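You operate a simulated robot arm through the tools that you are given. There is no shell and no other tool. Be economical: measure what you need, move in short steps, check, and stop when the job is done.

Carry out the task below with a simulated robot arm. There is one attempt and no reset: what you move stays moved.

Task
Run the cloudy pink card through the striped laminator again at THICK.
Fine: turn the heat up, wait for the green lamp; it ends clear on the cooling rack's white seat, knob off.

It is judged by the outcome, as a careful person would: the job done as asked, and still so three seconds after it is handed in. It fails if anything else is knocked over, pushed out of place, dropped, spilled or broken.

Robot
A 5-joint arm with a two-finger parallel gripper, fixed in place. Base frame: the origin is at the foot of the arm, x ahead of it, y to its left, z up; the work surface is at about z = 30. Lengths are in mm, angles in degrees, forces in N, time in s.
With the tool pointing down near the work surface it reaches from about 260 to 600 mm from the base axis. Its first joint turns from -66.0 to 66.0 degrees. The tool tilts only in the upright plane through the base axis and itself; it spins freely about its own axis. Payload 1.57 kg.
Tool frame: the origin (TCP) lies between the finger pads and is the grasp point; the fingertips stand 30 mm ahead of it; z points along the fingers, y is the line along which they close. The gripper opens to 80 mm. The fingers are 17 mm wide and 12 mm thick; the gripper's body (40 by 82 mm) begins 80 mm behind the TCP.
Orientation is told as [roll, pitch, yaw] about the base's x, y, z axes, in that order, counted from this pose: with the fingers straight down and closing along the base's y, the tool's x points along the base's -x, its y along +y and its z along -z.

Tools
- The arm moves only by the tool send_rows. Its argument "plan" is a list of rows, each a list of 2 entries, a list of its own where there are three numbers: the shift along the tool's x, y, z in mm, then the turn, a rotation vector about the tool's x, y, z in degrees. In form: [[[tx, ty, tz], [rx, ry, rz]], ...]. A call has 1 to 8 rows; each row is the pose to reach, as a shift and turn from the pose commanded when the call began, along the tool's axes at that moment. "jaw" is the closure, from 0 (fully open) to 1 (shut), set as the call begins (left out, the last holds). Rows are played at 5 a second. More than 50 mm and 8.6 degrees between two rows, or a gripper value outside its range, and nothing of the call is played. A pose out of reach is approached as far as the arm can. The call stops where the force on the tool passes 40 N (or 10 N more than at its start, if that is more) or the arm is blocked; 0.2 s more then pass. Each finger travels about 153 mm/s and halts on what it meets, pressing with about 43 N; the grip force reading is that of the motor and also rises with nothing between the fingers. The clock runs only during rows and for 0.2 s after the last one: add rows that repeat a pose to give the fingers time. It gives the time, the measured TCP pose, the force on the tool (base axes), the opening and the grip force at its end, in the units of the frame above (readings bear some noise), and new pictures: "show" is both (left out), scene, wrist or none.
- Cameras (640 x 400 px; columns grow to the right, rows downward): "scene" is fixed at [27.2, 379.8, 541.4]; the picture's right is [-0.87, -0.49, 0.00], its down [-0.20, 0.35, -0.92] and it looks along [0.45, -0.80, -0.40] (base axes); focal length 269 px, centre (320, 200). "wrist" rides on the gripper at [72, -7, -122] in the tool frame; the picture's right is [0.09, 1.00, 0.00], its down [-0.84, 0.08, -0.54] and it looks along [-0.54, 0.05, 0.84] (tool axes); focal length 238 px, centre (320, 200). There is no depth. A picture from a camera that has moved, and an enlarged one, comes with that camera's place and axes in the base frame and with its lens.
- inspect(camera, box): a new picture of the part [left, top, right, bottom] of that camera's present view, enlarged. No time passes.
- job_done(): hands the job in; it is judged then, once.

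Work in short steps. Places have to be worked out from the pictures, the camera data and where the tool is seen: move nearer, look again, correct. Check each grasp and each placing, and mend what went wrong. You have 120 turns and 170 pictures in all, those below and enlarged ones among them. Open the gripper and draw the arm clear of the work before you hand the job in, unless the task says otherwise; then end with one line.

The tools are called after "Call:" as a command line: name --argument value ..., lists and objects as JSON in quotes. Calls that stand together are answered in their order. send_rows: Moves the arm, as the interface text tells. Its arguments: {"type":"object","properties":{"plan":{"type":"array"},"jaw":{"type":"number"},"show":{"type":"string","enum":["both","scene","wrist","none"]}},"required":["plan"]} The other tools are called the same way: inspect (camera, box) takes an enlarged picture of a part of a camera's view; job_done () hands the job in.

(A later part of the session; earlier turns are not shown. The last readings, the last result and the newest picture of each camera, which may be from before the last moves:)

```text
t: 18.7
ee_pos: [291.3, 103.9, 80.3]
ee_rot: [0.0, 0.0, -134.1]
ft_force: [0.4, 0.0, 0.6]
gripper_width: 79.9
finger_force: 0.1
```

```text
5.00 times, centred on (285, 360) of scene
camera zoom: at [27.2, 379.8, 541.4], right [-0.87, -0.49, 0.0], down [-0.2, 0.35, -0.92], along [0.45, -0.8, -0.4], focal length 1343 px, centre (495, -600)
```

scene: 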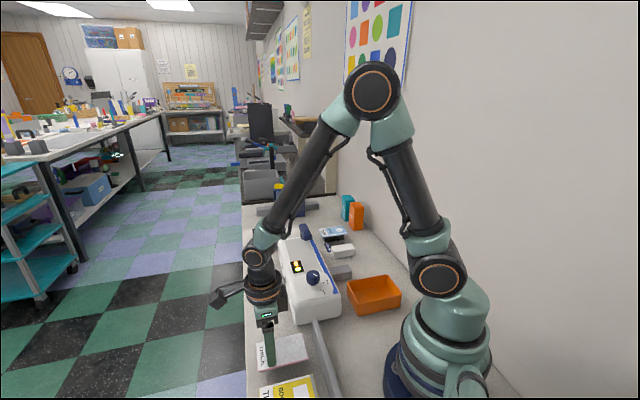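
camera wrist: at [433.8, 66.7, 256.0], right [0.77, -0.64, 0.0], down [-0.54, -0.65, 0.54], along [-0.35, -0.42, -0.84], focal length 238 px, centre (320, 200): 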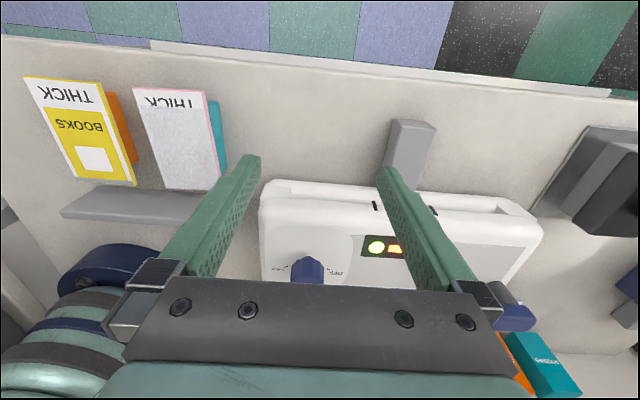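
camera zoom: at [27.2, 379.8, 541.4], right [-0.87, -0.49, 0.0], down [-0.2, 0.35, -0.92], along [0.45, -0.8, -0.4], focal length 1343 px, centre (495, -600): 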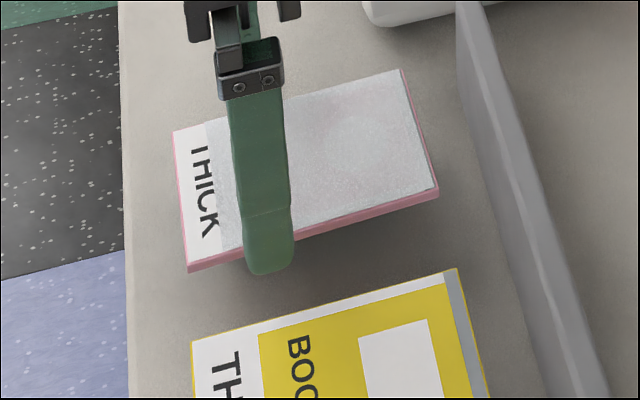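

Card is ~2.5 mm right of centre; left finger is near the yellow card, so I shift right and narrow the jaws slightly to 72 mm, then lower to tips z≈30, watching force.

Call:
send_rows --plan '[[[0, 2.6, 0], [0, 0, 0]], [[0, 2.6, 8], [0, 0, 0]], [[0, 2.6, 14], [0, 0, 0]], [[0, 2.6, 20], [0, 0, 0]], [[0, 2.6, 20], [0, 0, 0]]]' --jaw 0.1 --show "none"

Call:
inspect --camera "wrist" --box '[220, 90, 420, 260]'

Call:
inspect --camera "scene" --box '[245, 320, 325, 400]'

```text
t: 19.9
ee_pos: [294.3, 100.4, 59.1]
ee_rot: [-0.1, -0.1, -134.1]
ft_force: [-0.1, 0.0, 0.5]
gripper_width: 72.0
finger_force: 0.0
```

```text
2.35 times, centred on (320, 175) of wrist
camera zoom: at [339.3, 158.0, 179.9], right [0.78, -0.63, 0.0], down [-0.53, -0.66, 0.54], along [-0.34, -0.42, -0.84], focal length 561 px, centre (320, 259)
```

zoom: 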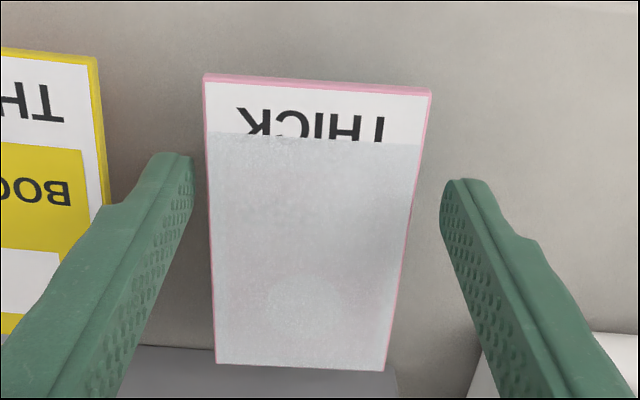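

```text
5.00 times, centred on (285, 360) of scene
camera zoom: at [27.2, 379.8, 541.4], right [-0.87, -0.49, 0.0], down [-0.2, 0.35, -0.92], along [0.45, -0.8, -0.4], focal length 1343 px, centre (495, -600)
```

zoom: 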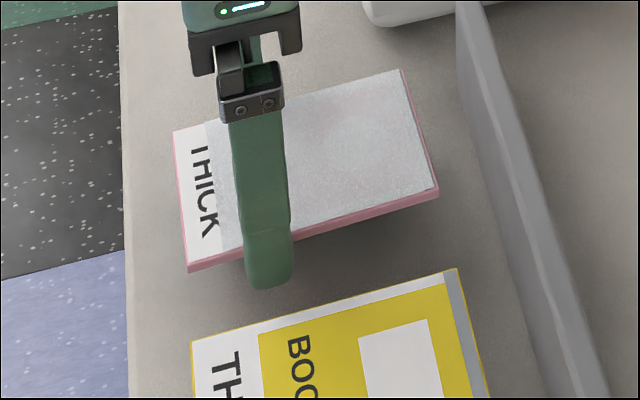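

Now the tips are clearly below the card on both sides. I centre by −1.5 mm and close in small steps.

Call:
send_rows --plan '[[[0, -1.5, 0], [0, 0, 0]], [[0, -1.5, 0], [0, 0, 0]]]' --jaw 0.18 --show "none"

Call:
send_rows --plan '[[[0, 0, 0], [0, 0, 0]]]' --jaw 0.22 --show "none"

Call:
send_rows --plan '[[[0, 0, 0], [0, 0, 0]]]' --jaw 0.25 --show "none"

Call:
inspect --camera "wrist" --box '[220, 90, 420, 260]'

Call:
inspect --camera "scene" --box '[245, 320, 325, 400]'

```text
t: 20.5
ee_pos: [293.1, 101.8, 59.4]
ee_rot: [-0.1, 0.0, -133.9]
ft_force: [0.0, 0.3, -0.3]
gripper_width: 65.7
finger_force: 0.1
```

```text
t: 20.9
ee_pos: [292.9, 102.0, 58.0]
ee_rot: [0.0, -0.1, -134.0]
ft_force: [0.5, -0.4, 0.2]
gripper_width: 62.4
finger_force: 0.0
```

```text
t: 21.3
ee_pos: [293.1, 101.6, 59.6]
ee_rot: [0.0, -0.1, -133.9]
ft_force: [-0.7, 0.5, 0.0]
gripper_width: 60.3
finger_force: 0.4
```

```text
2.35 times, centred on (320, 175) of wrist
camera zoom: at [338.4, 159.2, 180.1], right [0.78, -0.63, 0.0], down [-0.53, -0.66, 0.54], along [-0.34, -0.42, -0.84], focal length 561 px, centre (320, 259)
```

zoom: 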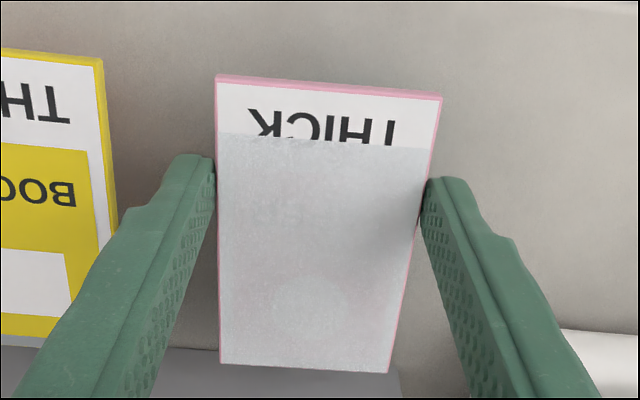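

```text
5.00 times, centred on (285, 360) of scene
camera zoom: at [27.2, 379.8, 541.4], right [-0.87, -0.49, 0.0], down [-0.2, 0.35, -0.92], along [0.45, -0.8, -0.4], focal length 1343 px, centre (495, -600)
```

zoom: 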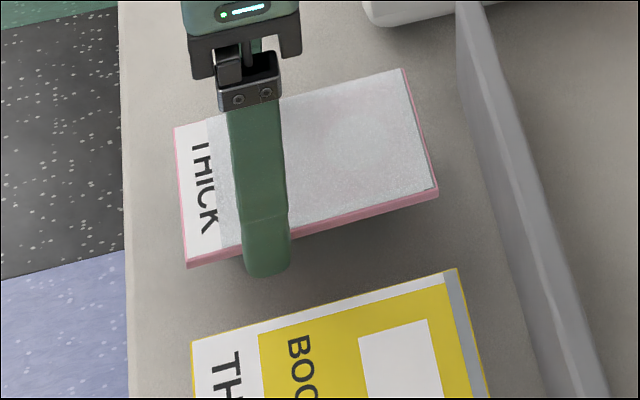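

Jaws are touching both card edges at 60 mm. I squeeze a bit more and lift slowly.

Call:
send_rows --plan '[[[0, 0, 0], [0, 0, 0]], [[0, 0, 0], [0, 0, 0]], [[0, 0, -4], [0, 0, 0]], [[0, 0, -15], [0, 0, 0]], [[0, 0, -15], [0, 0, 0]]]' --jaw 0.36

Call:
inspect --camera "scene" --box '[245, 320, 325, 400]'

```text
t: 22.5
ee_pos: [293.7, 102.7, 73.0]
ee_rot: [0.0, -0.1, -134.0]
ft_force: [0.4, 0.4, 0.1]
gripper_width: 50.9
finger_force: 0.0
camera wrist: at [338.1, 159.4, 194.6], right [0.78, -0.63, 0.0], down [-0.53, -0.66, 0.54], along [-0.34, -0.42, -0.84], focal length 238 px, centre (320, 200)
```

scene: 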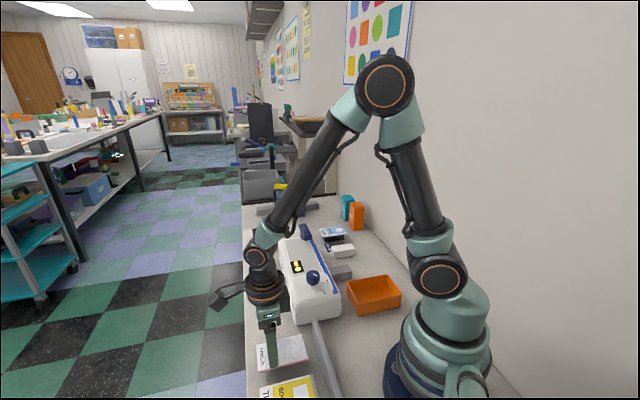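
wrist: 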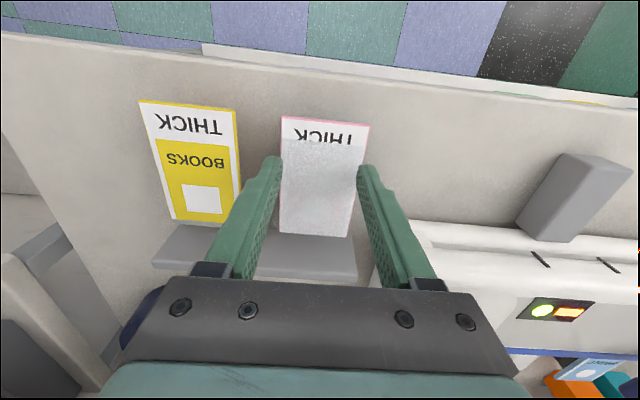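

```text
5.00 times, centred on (285, 360) of scene
camera zoom: at [27.2, 379.8, 541.4], right [-0.87, -0.49, 0.0], down [-0.2, 0.35, -0.92], along [0.45, -0.8, -0.4], focal length 1343 px, centre (495, -600)
```

zoom: 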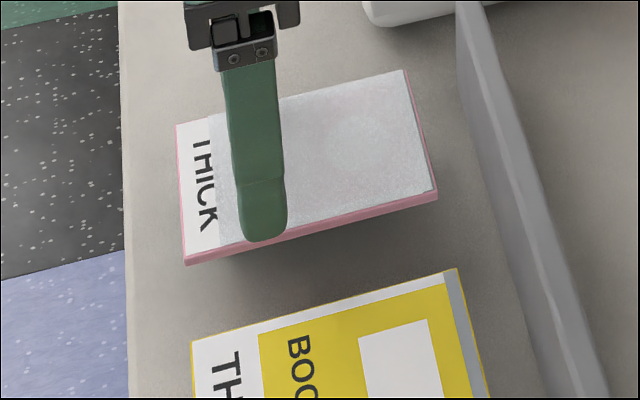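

The fingers slid off over the card edges: the card is lower than I thought relative to the tips. I reopen to 72 mm and lower further in small steps, watching for table contact.

Call:
send_rows --plan '[[[0, 0, 0], [0, 0, 0]], [[0, 0, 7], [0, 0, 0]], [[0, 0, 14], [0, 0, 0]], [[0, 0, 17], [0, 0, 0]], [[0, 0, 20], [0, 0, 0]], [[0, 0, 22], [0, 0, 0]], [[0, 0, 22], [0, 0, 0]]]' --jaw 0.1 --show "none"

Call:
inspect --camera "wrist" --box '[220, 90, 420, 260]'

Call:
inspect --camera "scene" --box '[245, 320, 325, 400]'

```text
t: 24.1
ee_pos: [293.2, 101.4, 51.6]
ee_rot: [0.0, 0.0, -133.9]
ft_force: [0.1, -0.1, 0.6]
gripper_width: 72.0
finger_force: 0.0
```

```text
2.35 times, centred on (320, 175) of wrist
camera zoom: at [337.9, 159.1, 173.5], right [0.78, -0.63, 0.0], down [-0.53, -0.66, 0.54], along [-0.34, -0.42, -0.84], focal length 561 px, centre (320, 259)
```

zoom: 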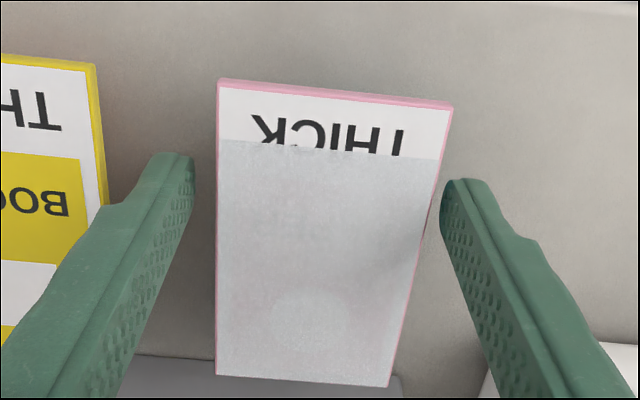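

```text
5.00 times, centred on (285, 360) of scene
camera zoom: at [27.2, 379.8, 541.4], right [-0.87, -0.49, 0.0], down [-0.2, 0.35, -0.92], along [0.45, -0.8, -0.4], focal length 1343 px, centre (495, -600)
```

zoom: 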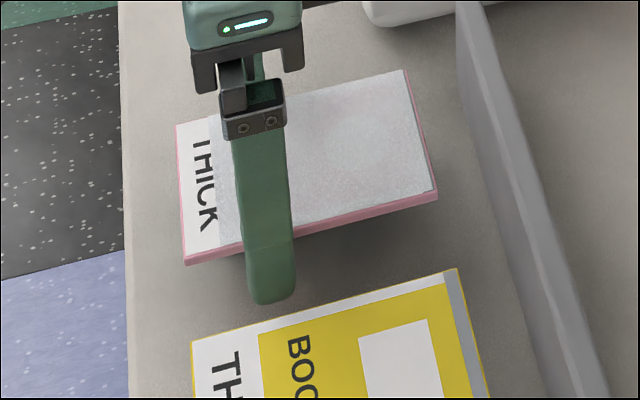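

No contact at tip z≈22, so the surface is lower than said. I centre (+1.5 mm), raise 2 mm, and close in steps.

Call:
send_rows --plan '[[[0, 1.5, -2], [0, 0, 0]], [[0, 1.5, -2], [0, 0, 0]]]' --jaw 0.2 --show "none"

Call:
inspect --camera "wrist" --box '[240, 90, 400, 210]'

```text
t: 24.7
ee_pos: [293.8, 100.4, 54.0]
ee_rot: [0.1, 0.0, -134.0]
ft_force: [0.8, 0.2, 0.8]
gripper_width: 63.8
finger_force: 0.0
```

```text
3.33 times, centred on (320, 150) of wrist
camera zoom: at [339.1, 158.1, 175.5], right [0.78, -0.63, 0.0], down [-0.53, -0.66, 0.54], along [-0.34, -0.42, -0.84], focal length 794 px, centre (320, 367)
```

zoom: 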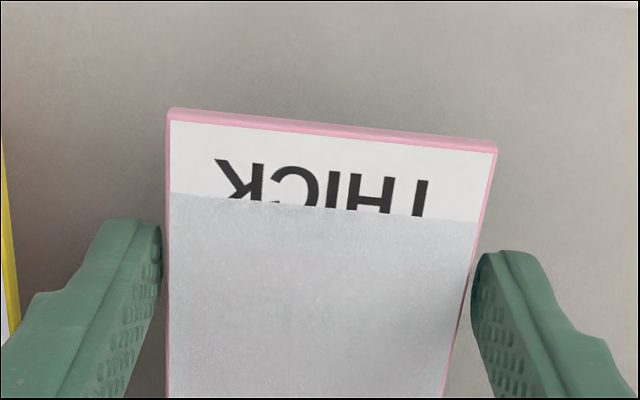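

Well centred. I continue closing in steps.

Call:
send_rows --plan '[[[0, 0, 0], [0, 0, 0]]]' --jaw 0.24 --show "none"

Call:
send_rows --plan '[[[0, 0, 0], [0, 0, 0]]]' --jaw 0.27 --show "none"

Call:
send_rows --plan '[[[0, 0, 0], [0, 0, 0]], [[0, 0, 0], [0, 0, 0]]]' --jaw 0.3 --show "none"

Call:
inspect --camera "scene" --box '[245, 320, 325, 400]'

```text
t: 25.1
ee_pos: [293.6, 100.8, 54.6]
ee_rot: [0.0, 0.1, -134.1]
ft_force: [0.2, 0.3, 0.0]
gripper_width: 60.8
finger_force: 0.1
```

```text
t: 25.5
ee_pos: [294.6, 100.3, 54.8]
ee_rot: [0.0, 0.0, -134.0]
ft_force: [0.2, -0.2, 0.0]
gripper_width: 59.7
finger_force: 7.6
```

```text
t: 26.1
ee_pos: [293.7, 99.8, 54.8]
ee_rot: [-0.1, 0.0, -134.0]
ft_force: [-0.2, -0.3, 0.4]
gripper_width: 58.7
finger_force: 42.8
```

```text
5.00 times, centred on (285, 360) of scene
camera zoom: at [27.2, 379.8, 541.4], right [-0.87, -0.49, 0.0], down [-0.2, 0.35, -0.92], along [0.45, -0.8, -0.4], focal length 1343 px, centre (495, -600)
```

zoom: 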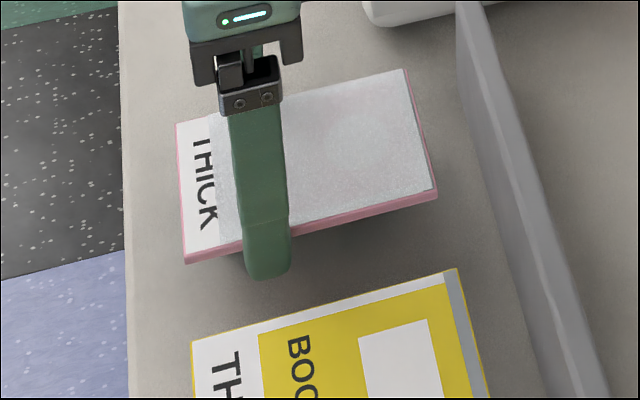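

Firm grip now (43 N at 58.7 mm). I lift slowly and check what comes up.

Call:
send_rows --plan '[[[0, 0, -4], [0, 0, 0]], [[0, 0, -10], [0, 0, 0]], [[0, 0, -20], [0, 0, 0]], [[0, 0, -35], [0, 0, 0]], [[0, 0, -35], [0, 0, 0]]]' --show "wrist"

Call:
inspect --camera "scene" --box '[235, 300, 335, 400]'

```text
t: 27.3
ee_pos: [294.5, 102.1, 90.2]
ee_rot: [0.0, 0.0, -134.0]
ft_force: [-0.1, 0.6, -1.1]
gripper_width: 58.4
finger_force: 42.8
camera wrist: at [340.3, 158.6, 210.5], right [0.78, -0.63, 0.0], down [-0.53, -0.66, 0.54], along [-0.34, -0.42, -0.84], focal length 238 px, centre (320, 200)
```

wrist: 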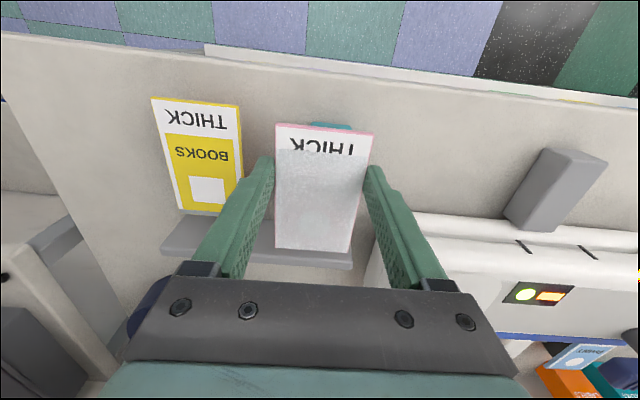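

```text
4.00 times, centred on (285, 350) of scene
camera zoom: at [27.2, 379.8, 541.4], right [-0.87, -0.49, 0.0], down [-0.2, 0.35, -0.92], along [0.45, -0.8, -0.4], focal length 1074 px, centre (460, -400)
```

zoom: 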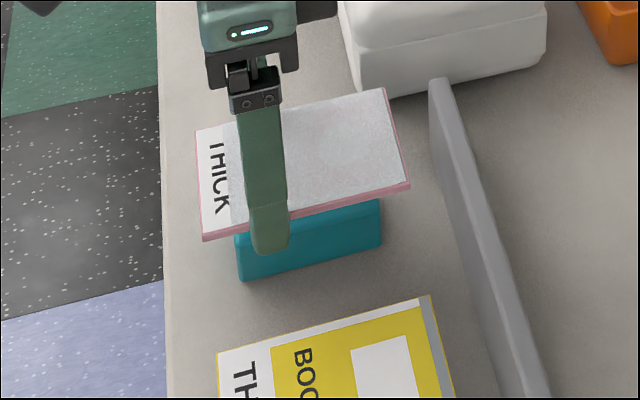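

The card is held and the teal support stayed. Black tick marks on the laminator face triangulate to (390,-74) and (433,-116), i.e. 60 mm apart, az 45°. I zoom in to find slot height and stub top.

Call:
inspect --camera "scene" --box '[250, 255, 310, 315]'

Call:
inspect --camera "wrist" --box '[450, 130, 640, 310]'

```text
6.67 times, centred on (280, 285) of scene
camera zoom: at [27.2, 379.8, 541.4], right [-0.87, -0.49, 0.0], down [-0.2, 0.35, -0.92], along [0.45, -0.8, -0.4], focal length 1790 px, centre (587, -367)
```

zoom: 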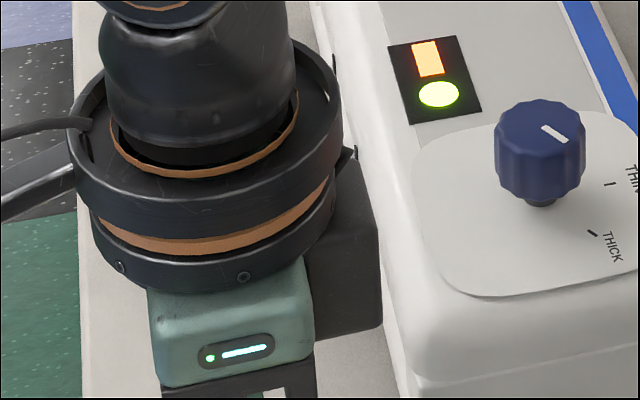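

```text
2.22 times, centred on (545, 220) of wrist
camera zoom: at [340.3, 158.6, 210.5], right [0.78, -0.63, 0.0], down [-0.53, -0.66, 0.54], along [-0.34, -0.42, -0.84], focal length 530 px, centre (-180, 156)
```

zoom: 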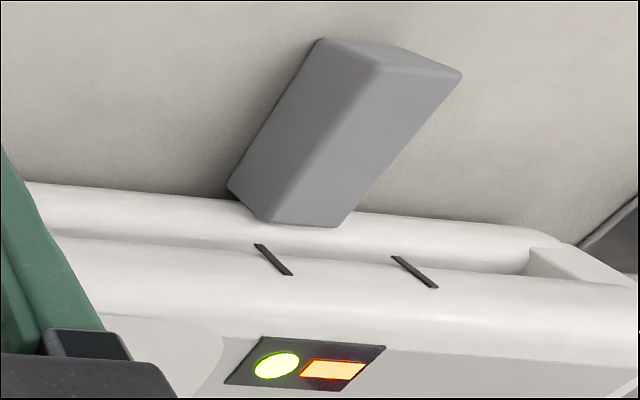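

I carry the card around to the room side of the laminator, in line with the feed axis but well outside, at z≈110, to see the slot and the stub unobstructed.

Call:
send_rows --plan '[[[15, 20, -20], [0, 0, 0]], [[40, 55, -25], [0, 0, 0.5]], [[62, 95, -25], [0, 0, 1]], [[64, 140, -25], [0, 0, 1]], [[66, 185, -25], [0, 0, 1]], [[68, 221, -25], [0, 0, 1]], [[68, 221, -25], [0, 0, 1]]]'

Call:
inspect --camera "scene" --box '[250, 255, 310, 315]'

Call:
inspect --camera "wrist" --box '[220, 120, 420, 290]'

```text
t: 28.9
ee_pos: [501.4, -6.0, 116.1]
ee_rot: [-0.1, -0.2, -135.0]
ft_force: [-0.3, -0.3, -0.7]
gripper_width: 58.3
finger_force: 42.7
camera wrist: at [546.9, 50.4, 237.4], right [0.77, -0.64, 0.0], down [-0.54, -0.65, 0.54], along [-0.35, -0.42, -0.84], focal length 238 px, centre (320, 200)
```

scene: 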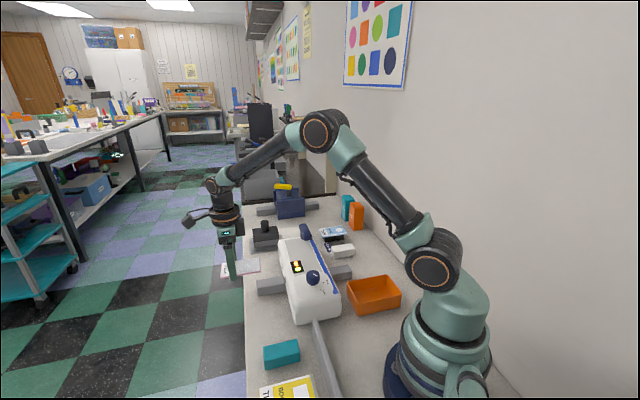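
wrist: 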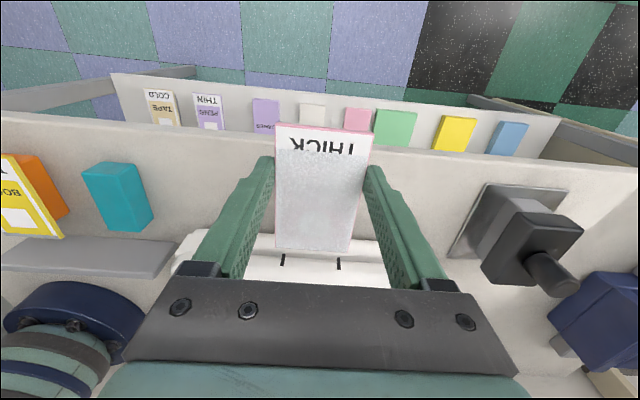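

```text
6.67 times, centred on (280, 285) of scene
camera zoom: at [27.2, 379.8, 541.4], right [-0.87, -0.49, 0.0], down [-0.2, 0.35, -0.92], along [0.45, -0.8, -0.4], focal length 1790 px, centre (587, -367)
```

zoom: 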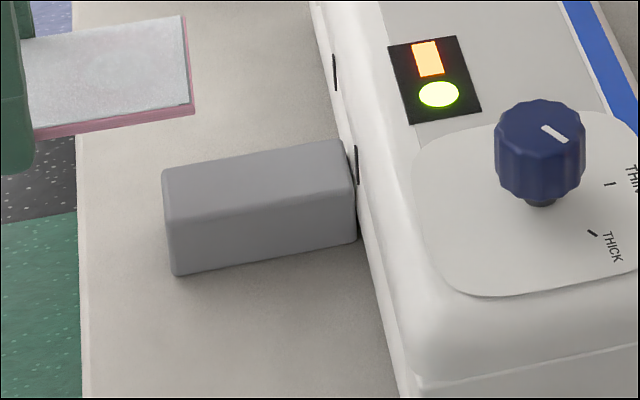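

```text
2.35 times, centred on (320, 205) of wrist
camera zoom: at [546.9, 50.4, 237.4], right [0.77, -0.64, 0.0], down [-0.54, -0.65, 0.54], along [-0.35, -0.42, -0.84], focal length 561 px, centre (320, 188)
```

zoom: 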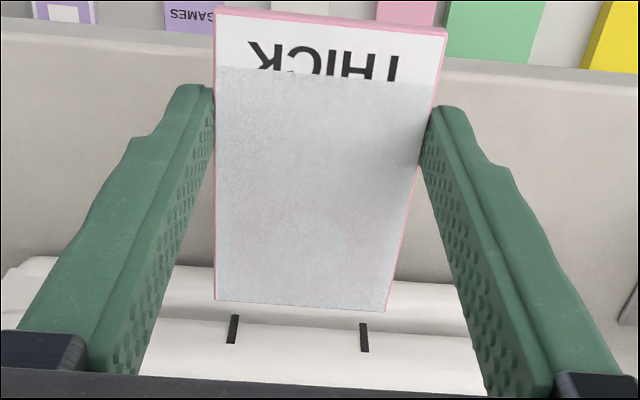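

Slot: cover's lower edge (mark bottoms) at z≈46, axis at s=(x−y)/√2≈359, which is my present lateral position; the stub top is near z≈36. I move in over the stub and lower, leading edge still outside.

Call:
send_rows --plan '[[[-25, 0.7, 10], [0, 0, 0]], [[-46, 0.7, 25], [0, 0, 0]], [[-46, 0.7, 40], [0, 0, 0]], [[-46, 0.7, 48], [0, 0, 0]], [[-46, 0.7, 48], [0, 0, 0]]]'

Call:
inspect --camera "scene" --box '[240, 245, 310, 315]'

Call:
inspect --camera "wrist" --box '[220, 120, 420, 290]'

```text
t: 30.1
ee_pos: [468.4, -38.5, 67.6]
ee_rot: [-0.1, 0.0, -135.0]
ft_force: [-0.3, -0.3, 0.2]
gripper_width: 58.5
finger_force: 42.4
camera wrist: at [514.7, 18.4, 188.3], right [0.77, -0.64, 0.0], down [-0.54, -0.65, 0.54], along [-0.35, -0.42, -0.84], focal length 238 px, centre (320, 200)
```

scene: 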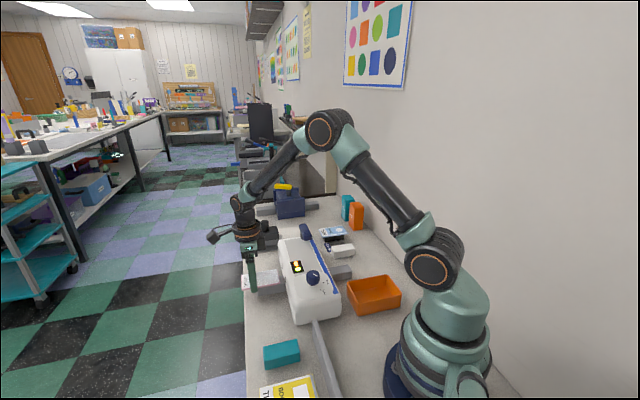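
wrist: 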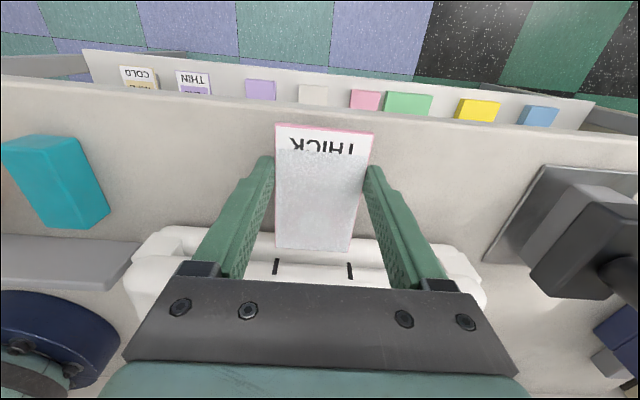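

```text
5.71 times, centred on (275, 280) of scene
camera zoom: at [27.2, 379.8, 541.4], right [-0.87, -0.49, 0.0], down [-0.2, 0.35, -0.92], along [0.45, -0.8, -0.4], focal length 1535 px, centre (577, -257)
```

zoom: 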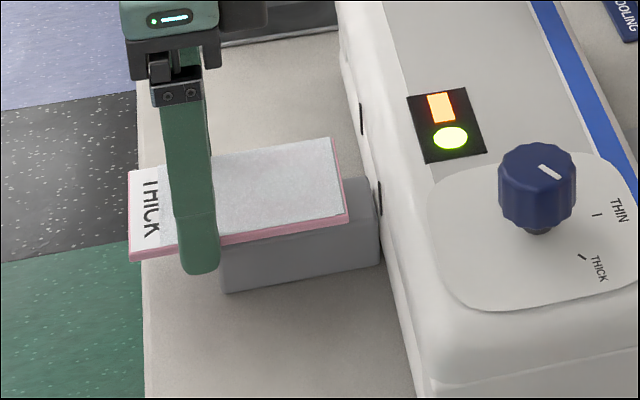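

```text
2.35 times, centred on (320, 205) of wrist
camera zoom: at [514.7, 18.4, 188.3], right [0.77, -0.64, 0.0], down [-0.54, -0.65, 0.54], along [-0.35, -0.42, -0.84], focal length 561 px, centre (320, 188)
```

zoom: 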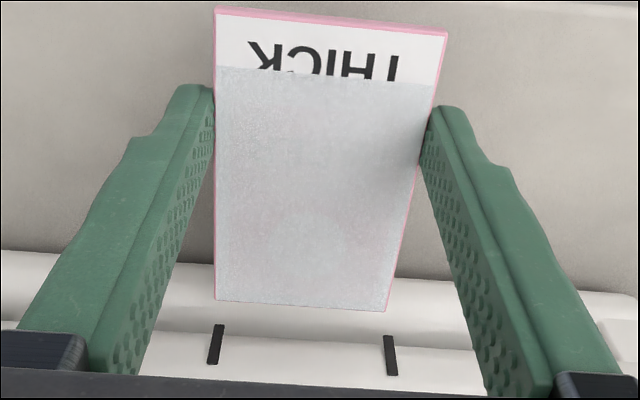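

Card is aligned with the tick marks (~1 mm). I lower gradually to feel the stub top.

Call:
send_rows --plan '[[[0, 1, 3], [0, 0, 0]], [[0, 1, 6], [0, 0, 0]], [[0, 1, 6], [0, 0, 0]]]' --show "none"

Call:
send_rows --plan '[[[0, 0, 1.5], [0, 0, 0]], [[0, 0, 1.5], [0, 0, 0]]]' --show "none"

Call:
inspect --camera "scene" --box '[240, 245, 310, 315]'

```text
t: 30.9
ee_pos: [469.6, -38.1, 60.9]
ee_rot: [0.0, 0.0, -135.0]
ft_force: [0.0, -0.3, -0.1]
gripper_width: 58.7
finger_force: 43.5
```

```text
t: 31.5
ee_pos: [469.5, -38.1, 59.8]
ee_rot: [0.1, -0.1, -134.9]
ft_force: [0.6, -0.5, -0.2]
gripper_width: 58.7
finger_force: 43.3
```

```text
5.71 times, centred on (275, 280) of scene
camera zoom: at [27.2, 379.8, 541.4], right [-0.87, -0.49, 0.0], down [-0.2, 0.35, -0.92], along [0.45, -0.8, -0.4], focal length 1535 px, centre (577, -257)
```

zoom: 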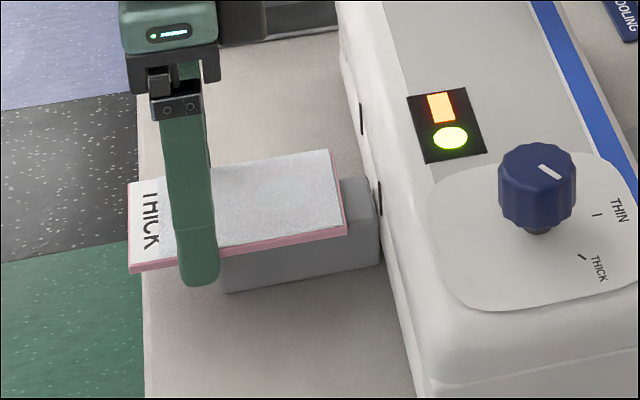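

No contact yet. I keep lowering in small steps.

Call:
send_rows --plan '[[[0, 0, 1.5], [0, 0, 0]], [[0, 0, 1.5], [0, 0, 0]]]' --show "none"

Call:
send_rows --plan '[[[0, 0, 1.5], [0, 0, 0]], [[0, 0, 1.5], [0, 0, 0]]]' --show "none"

Call:
send_rows --plan '[[[0, 0, 1.5], [0, 0, 0]], [[0, 0, 1.5], [0, 0, 0]]]' --show "none"

Call:
inspect --camera "scene" --box '[240, 245, 310, 315]'

```text
t: 32.1
ee_pos: [469.6, -37.0, 57.4]
ee_rot: [0.0, 0.0, -135.0]
ft_force: [0.2, 0.8, 0.1]
gripper_width: 58.6
finger_force: 43.6
```

```text
t: 32.7
ee_pos: [469.8, -38.0, 56.7]
ee_rot: [0.0, 0.0, -135.0]
ft_force: [0.3, 0.3, -0.4]
gripper_width: 58.4
finger_force: 42.7
```

```text
t: 33.3
ee_pos: [468.9, -37.9, 53.3]
ee_rot: [-0.1, 0.0, -135.1]
ft_force: [-1.4, -1.4, 5.7]
gripper_width: 58.5
finger_force: 43.1
```

```text
5.71 times, centred on (275, 280) of scene
camera zoom: at [27.2, 379.8, 541.4], right [-0.87, -0.49, 0.0], down [-0.2, 0.35, -0.92], along [0.45, -0.8, -0.4], focal length 1535 px, centre (577, -257)
```

zoom: 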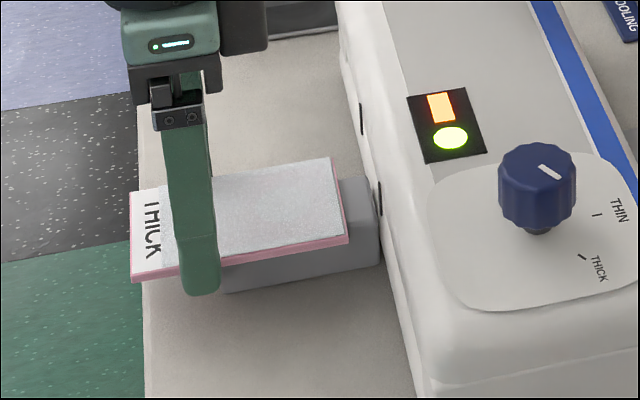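

Contact with the stub top at TCP z≈54.5. I raise 2.5 mm and advance slowly toward the slot, checking force.

Call:
send_rows --plan '[[[0, 0, -2.5], [0, 0, 0]], [[-5, 0, -2.5], [0, 0, 0]], [[-10, 0, -2.5], [0, 0, 0]], [[-14, 0, -2.5], [0, 0, 0]], [[-18, 0, -2.5], [0, 0, 0]], [[-18, 0, -2.5], [0, 0, 0]]]' --show "none"

Call:
inspect --camera "wrist" --box '[220, 120, 420, 290]'

Call:
inspect --camera "scene" --box '[250, 255, 300, 305]'

```text
t: 34.7
ee_pos: [456.6, -51.7, 56.3]
ee_rot: [-0.1, 0.0, -135.1]
ft_force: [0.2, 0.1, -0.8]
gripper_width: 58.2
finger_force: 42.8
```

```text
2.35 times, centred on (320, 205) of wrist
camera zoom: at [503.0, 5.4, 177.7], right [0.77, -0.64, 0.0], down [-0.54, -0.65, 0.54], along [-0.35, -0.42, -0.84], focal length 561 px, centre (320, 188)
```

zoom: 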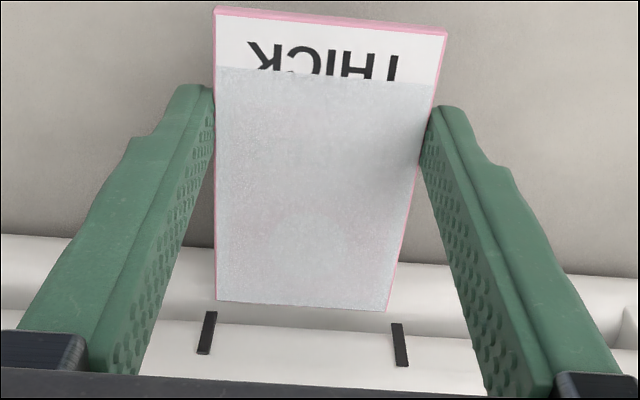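

```text
8.00 times, centred on (275, 280) of scene
camera zoom: at [27.2, 379.8, 541.4], right [-0.87, -0.49, 0.0], down [-0.2, 0.35, -0.92], along [0.45, -0.8, -0.4], focal length 2148 px, centre (680, -440)
```

zoom: 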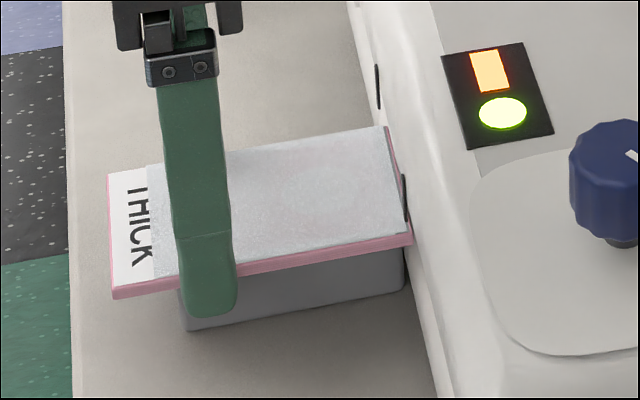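

Leading edge is at the slot mouth, aligned. I shift 1 mm right and push in gradually.

Call:
send_rows --plan '[[[-3, 1, 0], [0, 0, 0]], [[-6, 1, 0], [0, 0, 0]], [[-9, 1, 0], [0, 0, 0]], [[-12, 1, 0], [0, 0, 0]], [[-12, 1, 0], [0, 0, 0]]]' --show "none"

Call:
inspect --camera "wrist" --box '[220, 120, 420, 290]'

Call:
inspect --camera "scene" --box '[250, 255, 300, 305]'

```text
t: 35.9
ee_pos: [448.6, -60.1, 57.1]
ee_rot: [0.0, 0.0, -134.9]
ft_force: [0.6, -0.1, 0.4]
gripper_width: 58.5
finger_force: 42.7
```

```text
2.35 times, centred on (320, 205) of wrist
camera zoom: at [495.0, -4.0, 178.2], right [0.77, -0.64, 0.0], down [-0.54, -0.65, 0.54], along [-0.35, -0.42, -0.84], focal length 561 px, centre (320, 188)
```

zoom: 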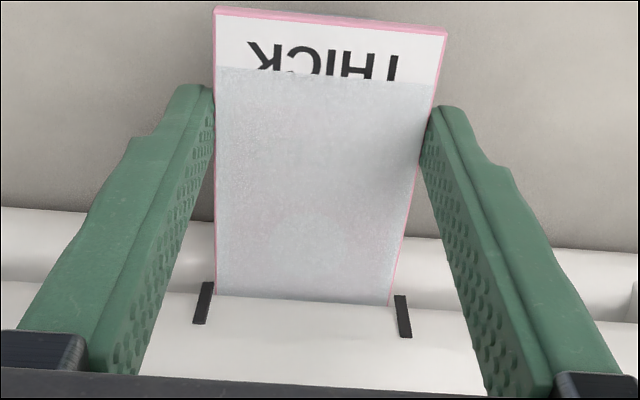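

```text
8.00 times, centred on (275, 280) of scene
camera zoom: at [27.2, 379.8, 541.4], right [-0.87, -0.49, 0.0], down [-0.2, 0.35, -0.92], along [0.45, -0.8, -0.4], focal length 2148 px, centre (680, -440)
```

zoom: 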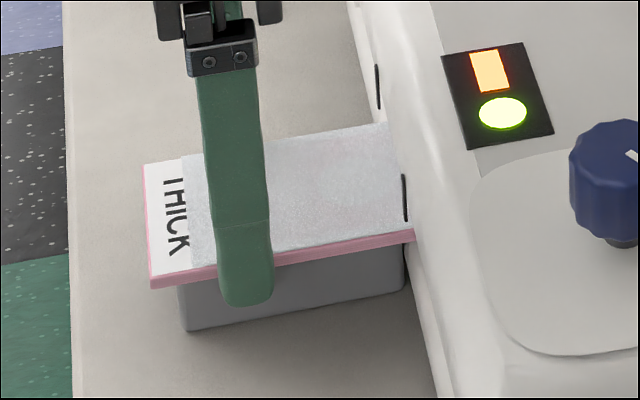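

The leading edge is passing under the cover between the ticks with no force. I continue pushing in.

Call:
send_rows --plan '[[[-4, 0.5, 0], [0, 0, 0]], [[-8, 0.5, 0], [0, 0, 0]], [[-12, 0.5, 0], [0, 0, 0]], [[-16, 0.5, 0], [0, 0, 0]], [[-20, 0.5, 0], [0, 0, 0]], [[-20, 0.5, 0], [0, 0, 0]]]' --show "none"

Call:
inspect --camera "wrist" --box '[220, 120, 420, 290]'

Call:
inspect --camera "scene" --box '[250, 230, 350, 310]'

```text
t: 37.3
ee_pos: [434.6, -73.7, 57.2]
ee_rot: [0.0, 0.0, -135.1]
ft_force: [-0.7, -1.4, 0.1]
gripper_width: 58.2
finger_force: 42.6
```

```text
2.35 times, centred on (320, 205) of wrist
camera zoom: at [480.9, -17.5, 178.2], right [0.77, -0.64, 0.0], down [-0.54, -0.65, 0.54], along [-0.35, -0.42, -0.84], focal length 561 px, centre (320, 188)
```

zoom: 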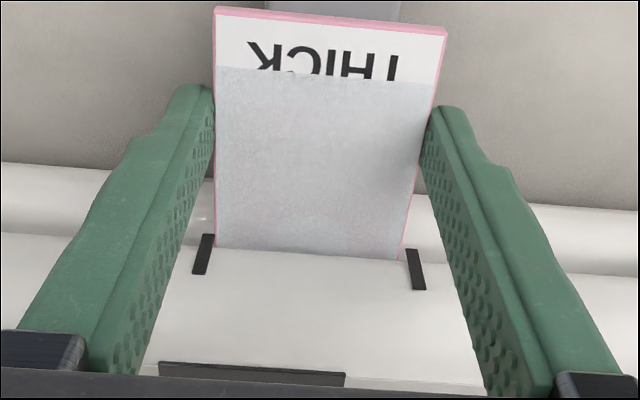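

```text
5.00 times, centred on (300, 270) of scene
camera zoom: at [27.2, 379.8, 541.4], right [-0.87, -0.49, 0.0], down [-0.2, 0.35, -0.92], along [0.45, -0.8, -0.4], focal length 1343 px, centre (420, -150)
```

zoom: 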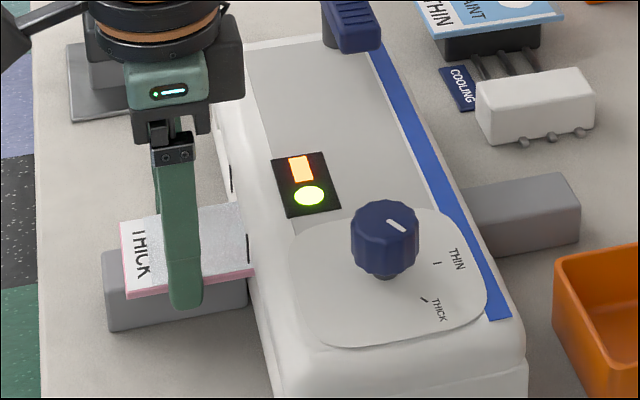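

Card is sliding in freely. I push a further 10 mm in, with force check.

Call:
send_rows --plan '[[[-4, 0, 0], [0, 0, 0]], [[-8, 0, 0], [0, 0, 0]], [[-11, 0, 0], [0, 0, 0]], [[-11, 0, 0], [0, 0, 0]], [[-11, 0, 0], [0, 0, 0]]]' --show "wrist"

Call:
inspect --camera "scene" --box '[250, 230, 350, 310]'

```text
t: 38.5
ee_pos: [426.8, -82.4, 57.7]
ee_rot: [0.0, 0.0, -135.0]
ft_force: [-0.6, -0.1, -0.5]
gripper_width: 58.3
finger_force: 42.7
camera wrist: at [473.1, -25.8, 178.1], right [0.77, -0.64, 0.0], down [-0.54, -0.65, 0.54], along [-0.35, -0.42, -0.84], focal length 238 px, centre (320, 200)
```

wrist: 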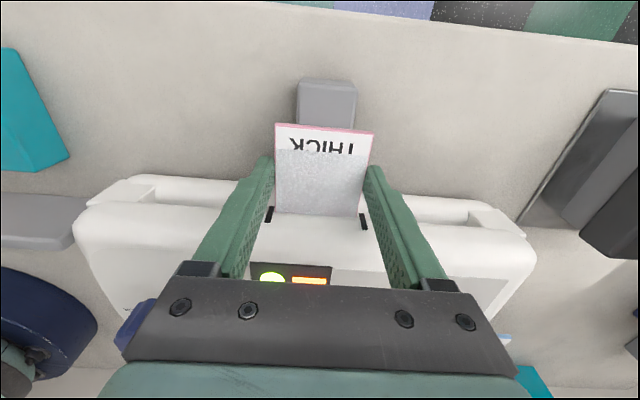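

```text
5.00 times, centred on (300, 270) of scene
camera zoom: at [27.2, 379.8, 541.4], right [-0.87, -0.49, 0.0], down [-0.2, 0.35, -0.92], along [0.45, -0.8, -0.4], focal length 1343 px, centre (420, -150)
```

zoom: 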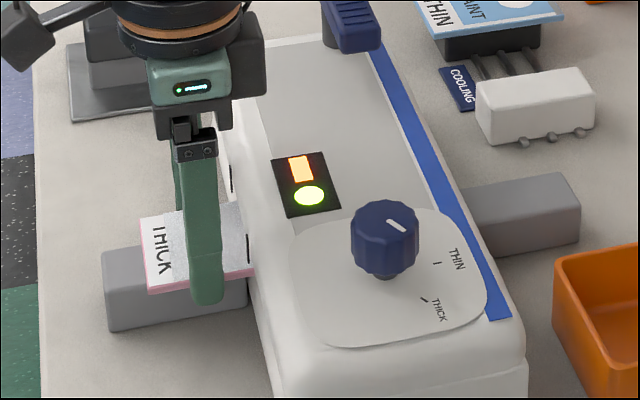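

About 40 mm is inside. I lower 2 mm onto the stub and release, then watch whether the rollers draw it.

Call:
send_rows --plan '[[[0, 0, 1], [0, 0, 0]], [[0, 0, 2], [0, 0, 0]], [[0, 0, 2], [0, 0, 0]]]' --show "none"

Call:
send_rows --plan '[[[0, 0, 0], [0, 0, 0]], [[0, 0, 0], [0, 0, 0]], [[0, 0, 0], [0, 0, 0]], [[0, 0, 0], [0, 0, 0]]]' --jaw 0.15 --show "wrist"

Call:
inspect --camera "scene" --box '[250, 230, 350, 310]'

```text
t: 39.3
ee_pos: [427.0, -81.9, 54.7]
ee_rot: [0.0, 0.0, -134.9]
ft_force: [0.9, 0.6, -0.4]
gripper_width: 58.5
finger_force: 42.9
```

```text
t: 40.3
ee_pos: [426.3, -81.7, 54.4]
ee_rot: [0.0, 0.0, -135.0]
ft_force: [0.1, -1.3, 0.6]
gripper_width: 67.8
finger_force: 0.0
camera wrist: at [473.0, -25.8, 175.7], right [0.77, -0.64, 0.0], down [-0.54, -0.65, 0.54], along [-0.35, -0.42, -0.84], focal length 238 px, centre (320, 200)
```

wrist: 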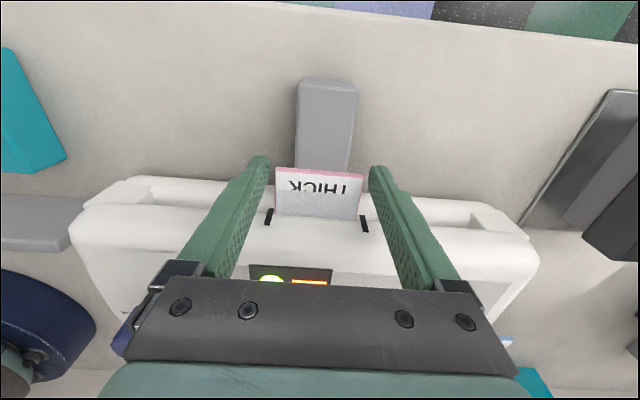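

```text
5.00 times, centred on (300, 270) of scene
camera zoom: at [27.2, 379.8, 541.4], right [-0.87, -0.49, 0.0], down [-0.2, 0.35, -0.92], along [0.45, -0.8, -0.4], focal length 1343 px, centre (420, -150)
```

zoom: 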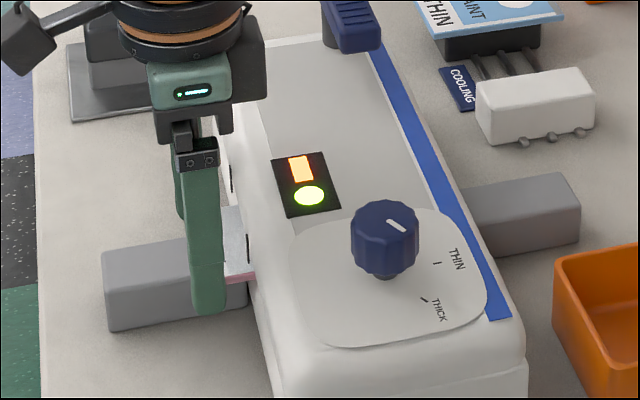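

The rollers are drawing the card in. I lift clear while it feeds.

Call:
send_rows --plan '[[[5, 0, -40], [0, 0, 0]], [[5, 0, -80], [0, 0, 0]], [[-30, 0, -120], [0, 0, 0]], [[-75, 0, -150], [0, 0, 0]], [[-115, 0, -160], [0, 0, 0]], [[-115, 0, -160], [0, 0, 0]]]' --jaw 0

```text
refused: row 3 steps farther than a row can; nothing moved
```

Call:
send_rows --plan '[[[5, 0, -40], [0, 0, 0]], [[5, 0, -80], [0, 0, 0]], [[-15, 0, -115], [0, 0, 0]], [[-45, 0, -145], [0, 0, 0]], [[-85, 0, -160], [0, 0, 0]], [[-120, 0, -160], [0, 0, 0]], [[-120, 0, -160], [0, 0, 0]]]' --jaw 0

Call:
inspect --camera "scene" --box '[250, 220, 360, 310]'

```text
t: 41.9
ee_pos: [340.7, -168.6, 218.1]
ee_rot: [0.1, -0.1, -135.0]
ft_force: [-0.2, 0.5, -0.7]
gripper_width: 80.0
finger_force: 0.1
camera wrist: at [387.5, -110.7, 336.9], right [0.77, -0.64, 0.0], down [-0.54, -0.65, 0.54], along [-0.35, -0.42, -0.84], focal length 238 px, centre (320, 200)
```

scene: 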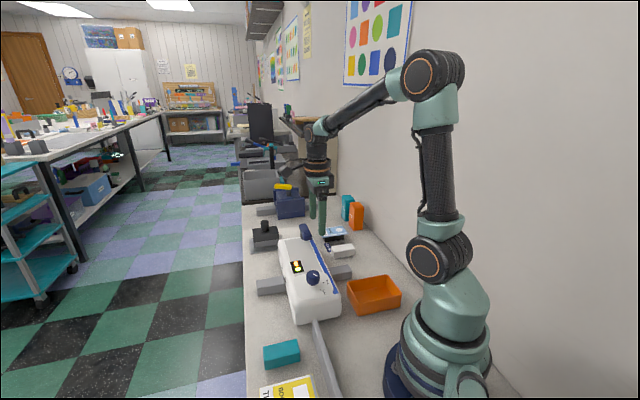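
wrist: 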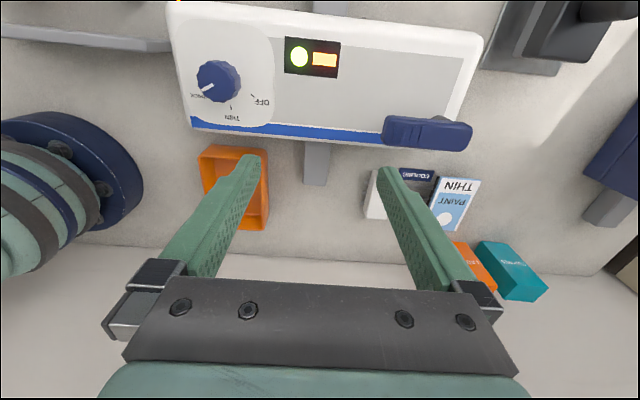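

```text
4.44 times, centred on (305, 265) of scene
camera zoom: at [27.2, 379.8, 541.4], right [-0.87, -0.49, 0.0], down [-0.2, 0.35, -0.92], along [0.45, -0.8, -0.4], focal length 1194 px, centre (387, -89)
```

zoom: 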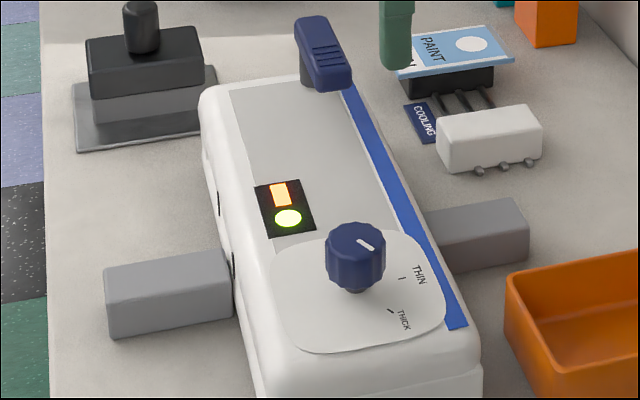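

The card is inside. I move further to the exit side and wait for it to emerge.

Call:
send_rows --plan '[[[-20, 0, 0], [0, 0, 0]], [[-40, 0, 0], [0, 0, 0]], [[-50, 0, 0], [0, 0, 0]], [[-50, 0, 0], [0, 0, 0]], [[-50, 0, 0], [0, 0, 0]], [[-50, 0, 0], [0, 0, 0]], [[-50, 0, 0], [0, 0, 0]], [[-50, 0, 0], [0, 0, 0]]]' --show "wrist"

Call:
inspect --camera "scene" --box '[250, 220, 360, 310]'

```text
t: 43.7
ee_pos: [307.6, -202.8, 214.8]
ee_rot: [-0.1, 0.0, -135.0]
ft_force: [-0.8, 0.6, -0.6]
gripper_width: 79.9
finger_force: 0.0
camera wrist: at [354.1, -145.3, 336.2], right [0.77, -0.64, 0.0], down [-0.54, -0.65, 0.54], along [-0.35, -0.42, -0.84], focal length 238 px, centre (320, 200)
```

wrist: 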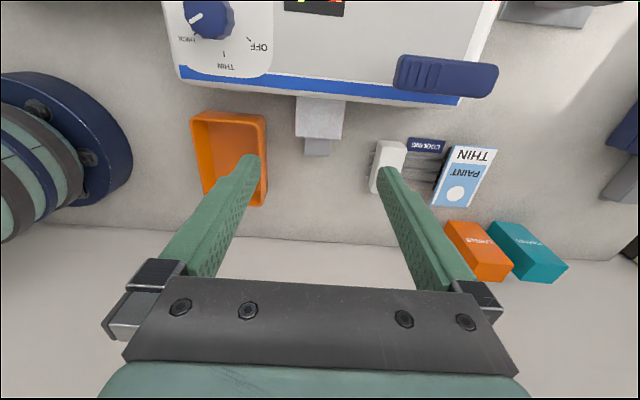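

```text
4.44 times, centred on (305, 265) of scene
camera zoom: at [27.2, 379.8, 541.4], right [-0.87, -0.49, 0.0], down [-0.2, 0.35, -0.92], along [0.45, -0.8, -0.4], focal length 1194 px, centre (387, -89)
```

zoom: 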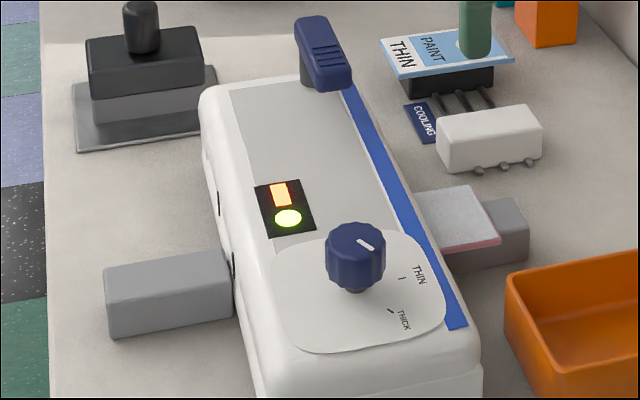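

The card is emerging on the exit stub. I wait a bit more.

Call:
send_rows --plan '[[[0, 0, 0], [0, 0, 0]], [[0, 0, 0], [0, 0, 0]], [[0, 0, 0], [0, 0, 0]], [[0, 0, 0], [0, 0, 0]], [[0, 0, 0], [0, 0, 0]], [[0, 0, 0], [0, 0, 0]], [[0, 0, 0], [0, 0, 0]], [[0, 0, 0], [0, 0, 0]]]' --show "wrist"

Call:
inspect --camera "scene" --box '[250, 220, 360, 310]'

Call:
inspect --camera "wrist" --box '[180, 60, 480, 250]'

```text
t: 45.5
ee_pos: [308.8, -200.8, 215.2]
ee_rot: [-0.1, 0.0, -134.9]
ft_force: [-0.2, -0.6, 0.1]
gripper_width: 80.1
finger_force: 0.0
camera wrist: at [354.1, -145.3, 336.2], right [0.77, -0.64, 0.0], down [-0.54, -0.65, 0.54], along [-0.35, -0.42, -0.84], focal length 238 px, centre (320, 200)
```

wrist: 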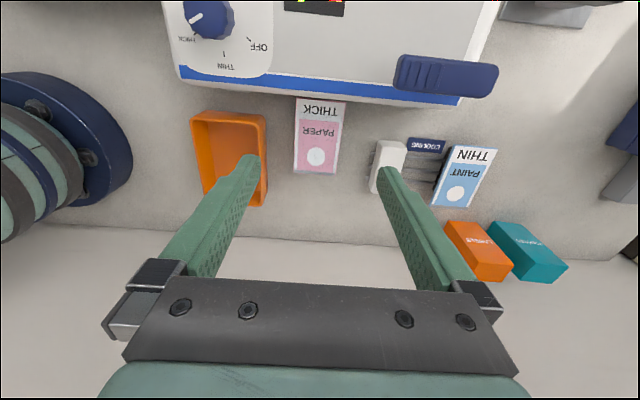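

```text
4.44 times, centred on (305, 265) of scene
camera zoom: at [27.2, 379.8, 541.4], right [-0.87, -0.49, 0.0], down [-0.2, 0.35, -0.92], along [0.45, -0.8, -0.4], focal length 1194 px, centre (387, -89)
```

zoom: 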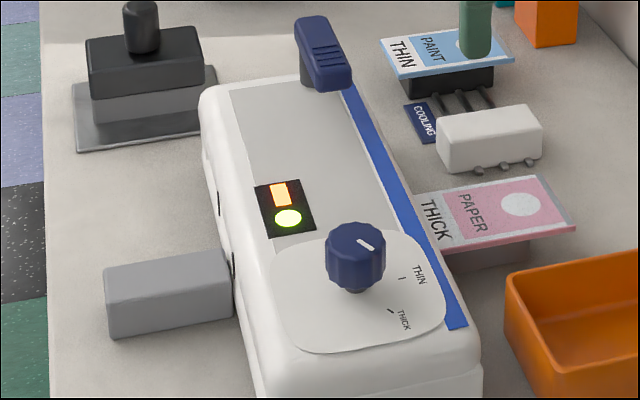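

```text
2.11 times, centred on (330, 155) of wrist
camera zoom: at [354.1, -145.3, 336.2], right [0.77, -0.64, 0.0], down [-0.54, -0.65, 0.54], along [-0.35, -0.42, -0.84], focal length 502 px, centre (299, 295)
```

zoom: 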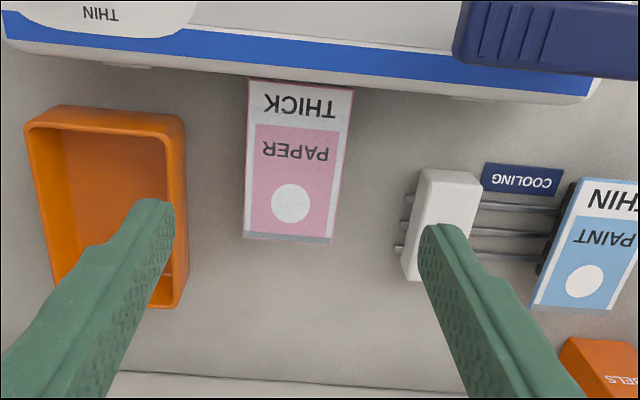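

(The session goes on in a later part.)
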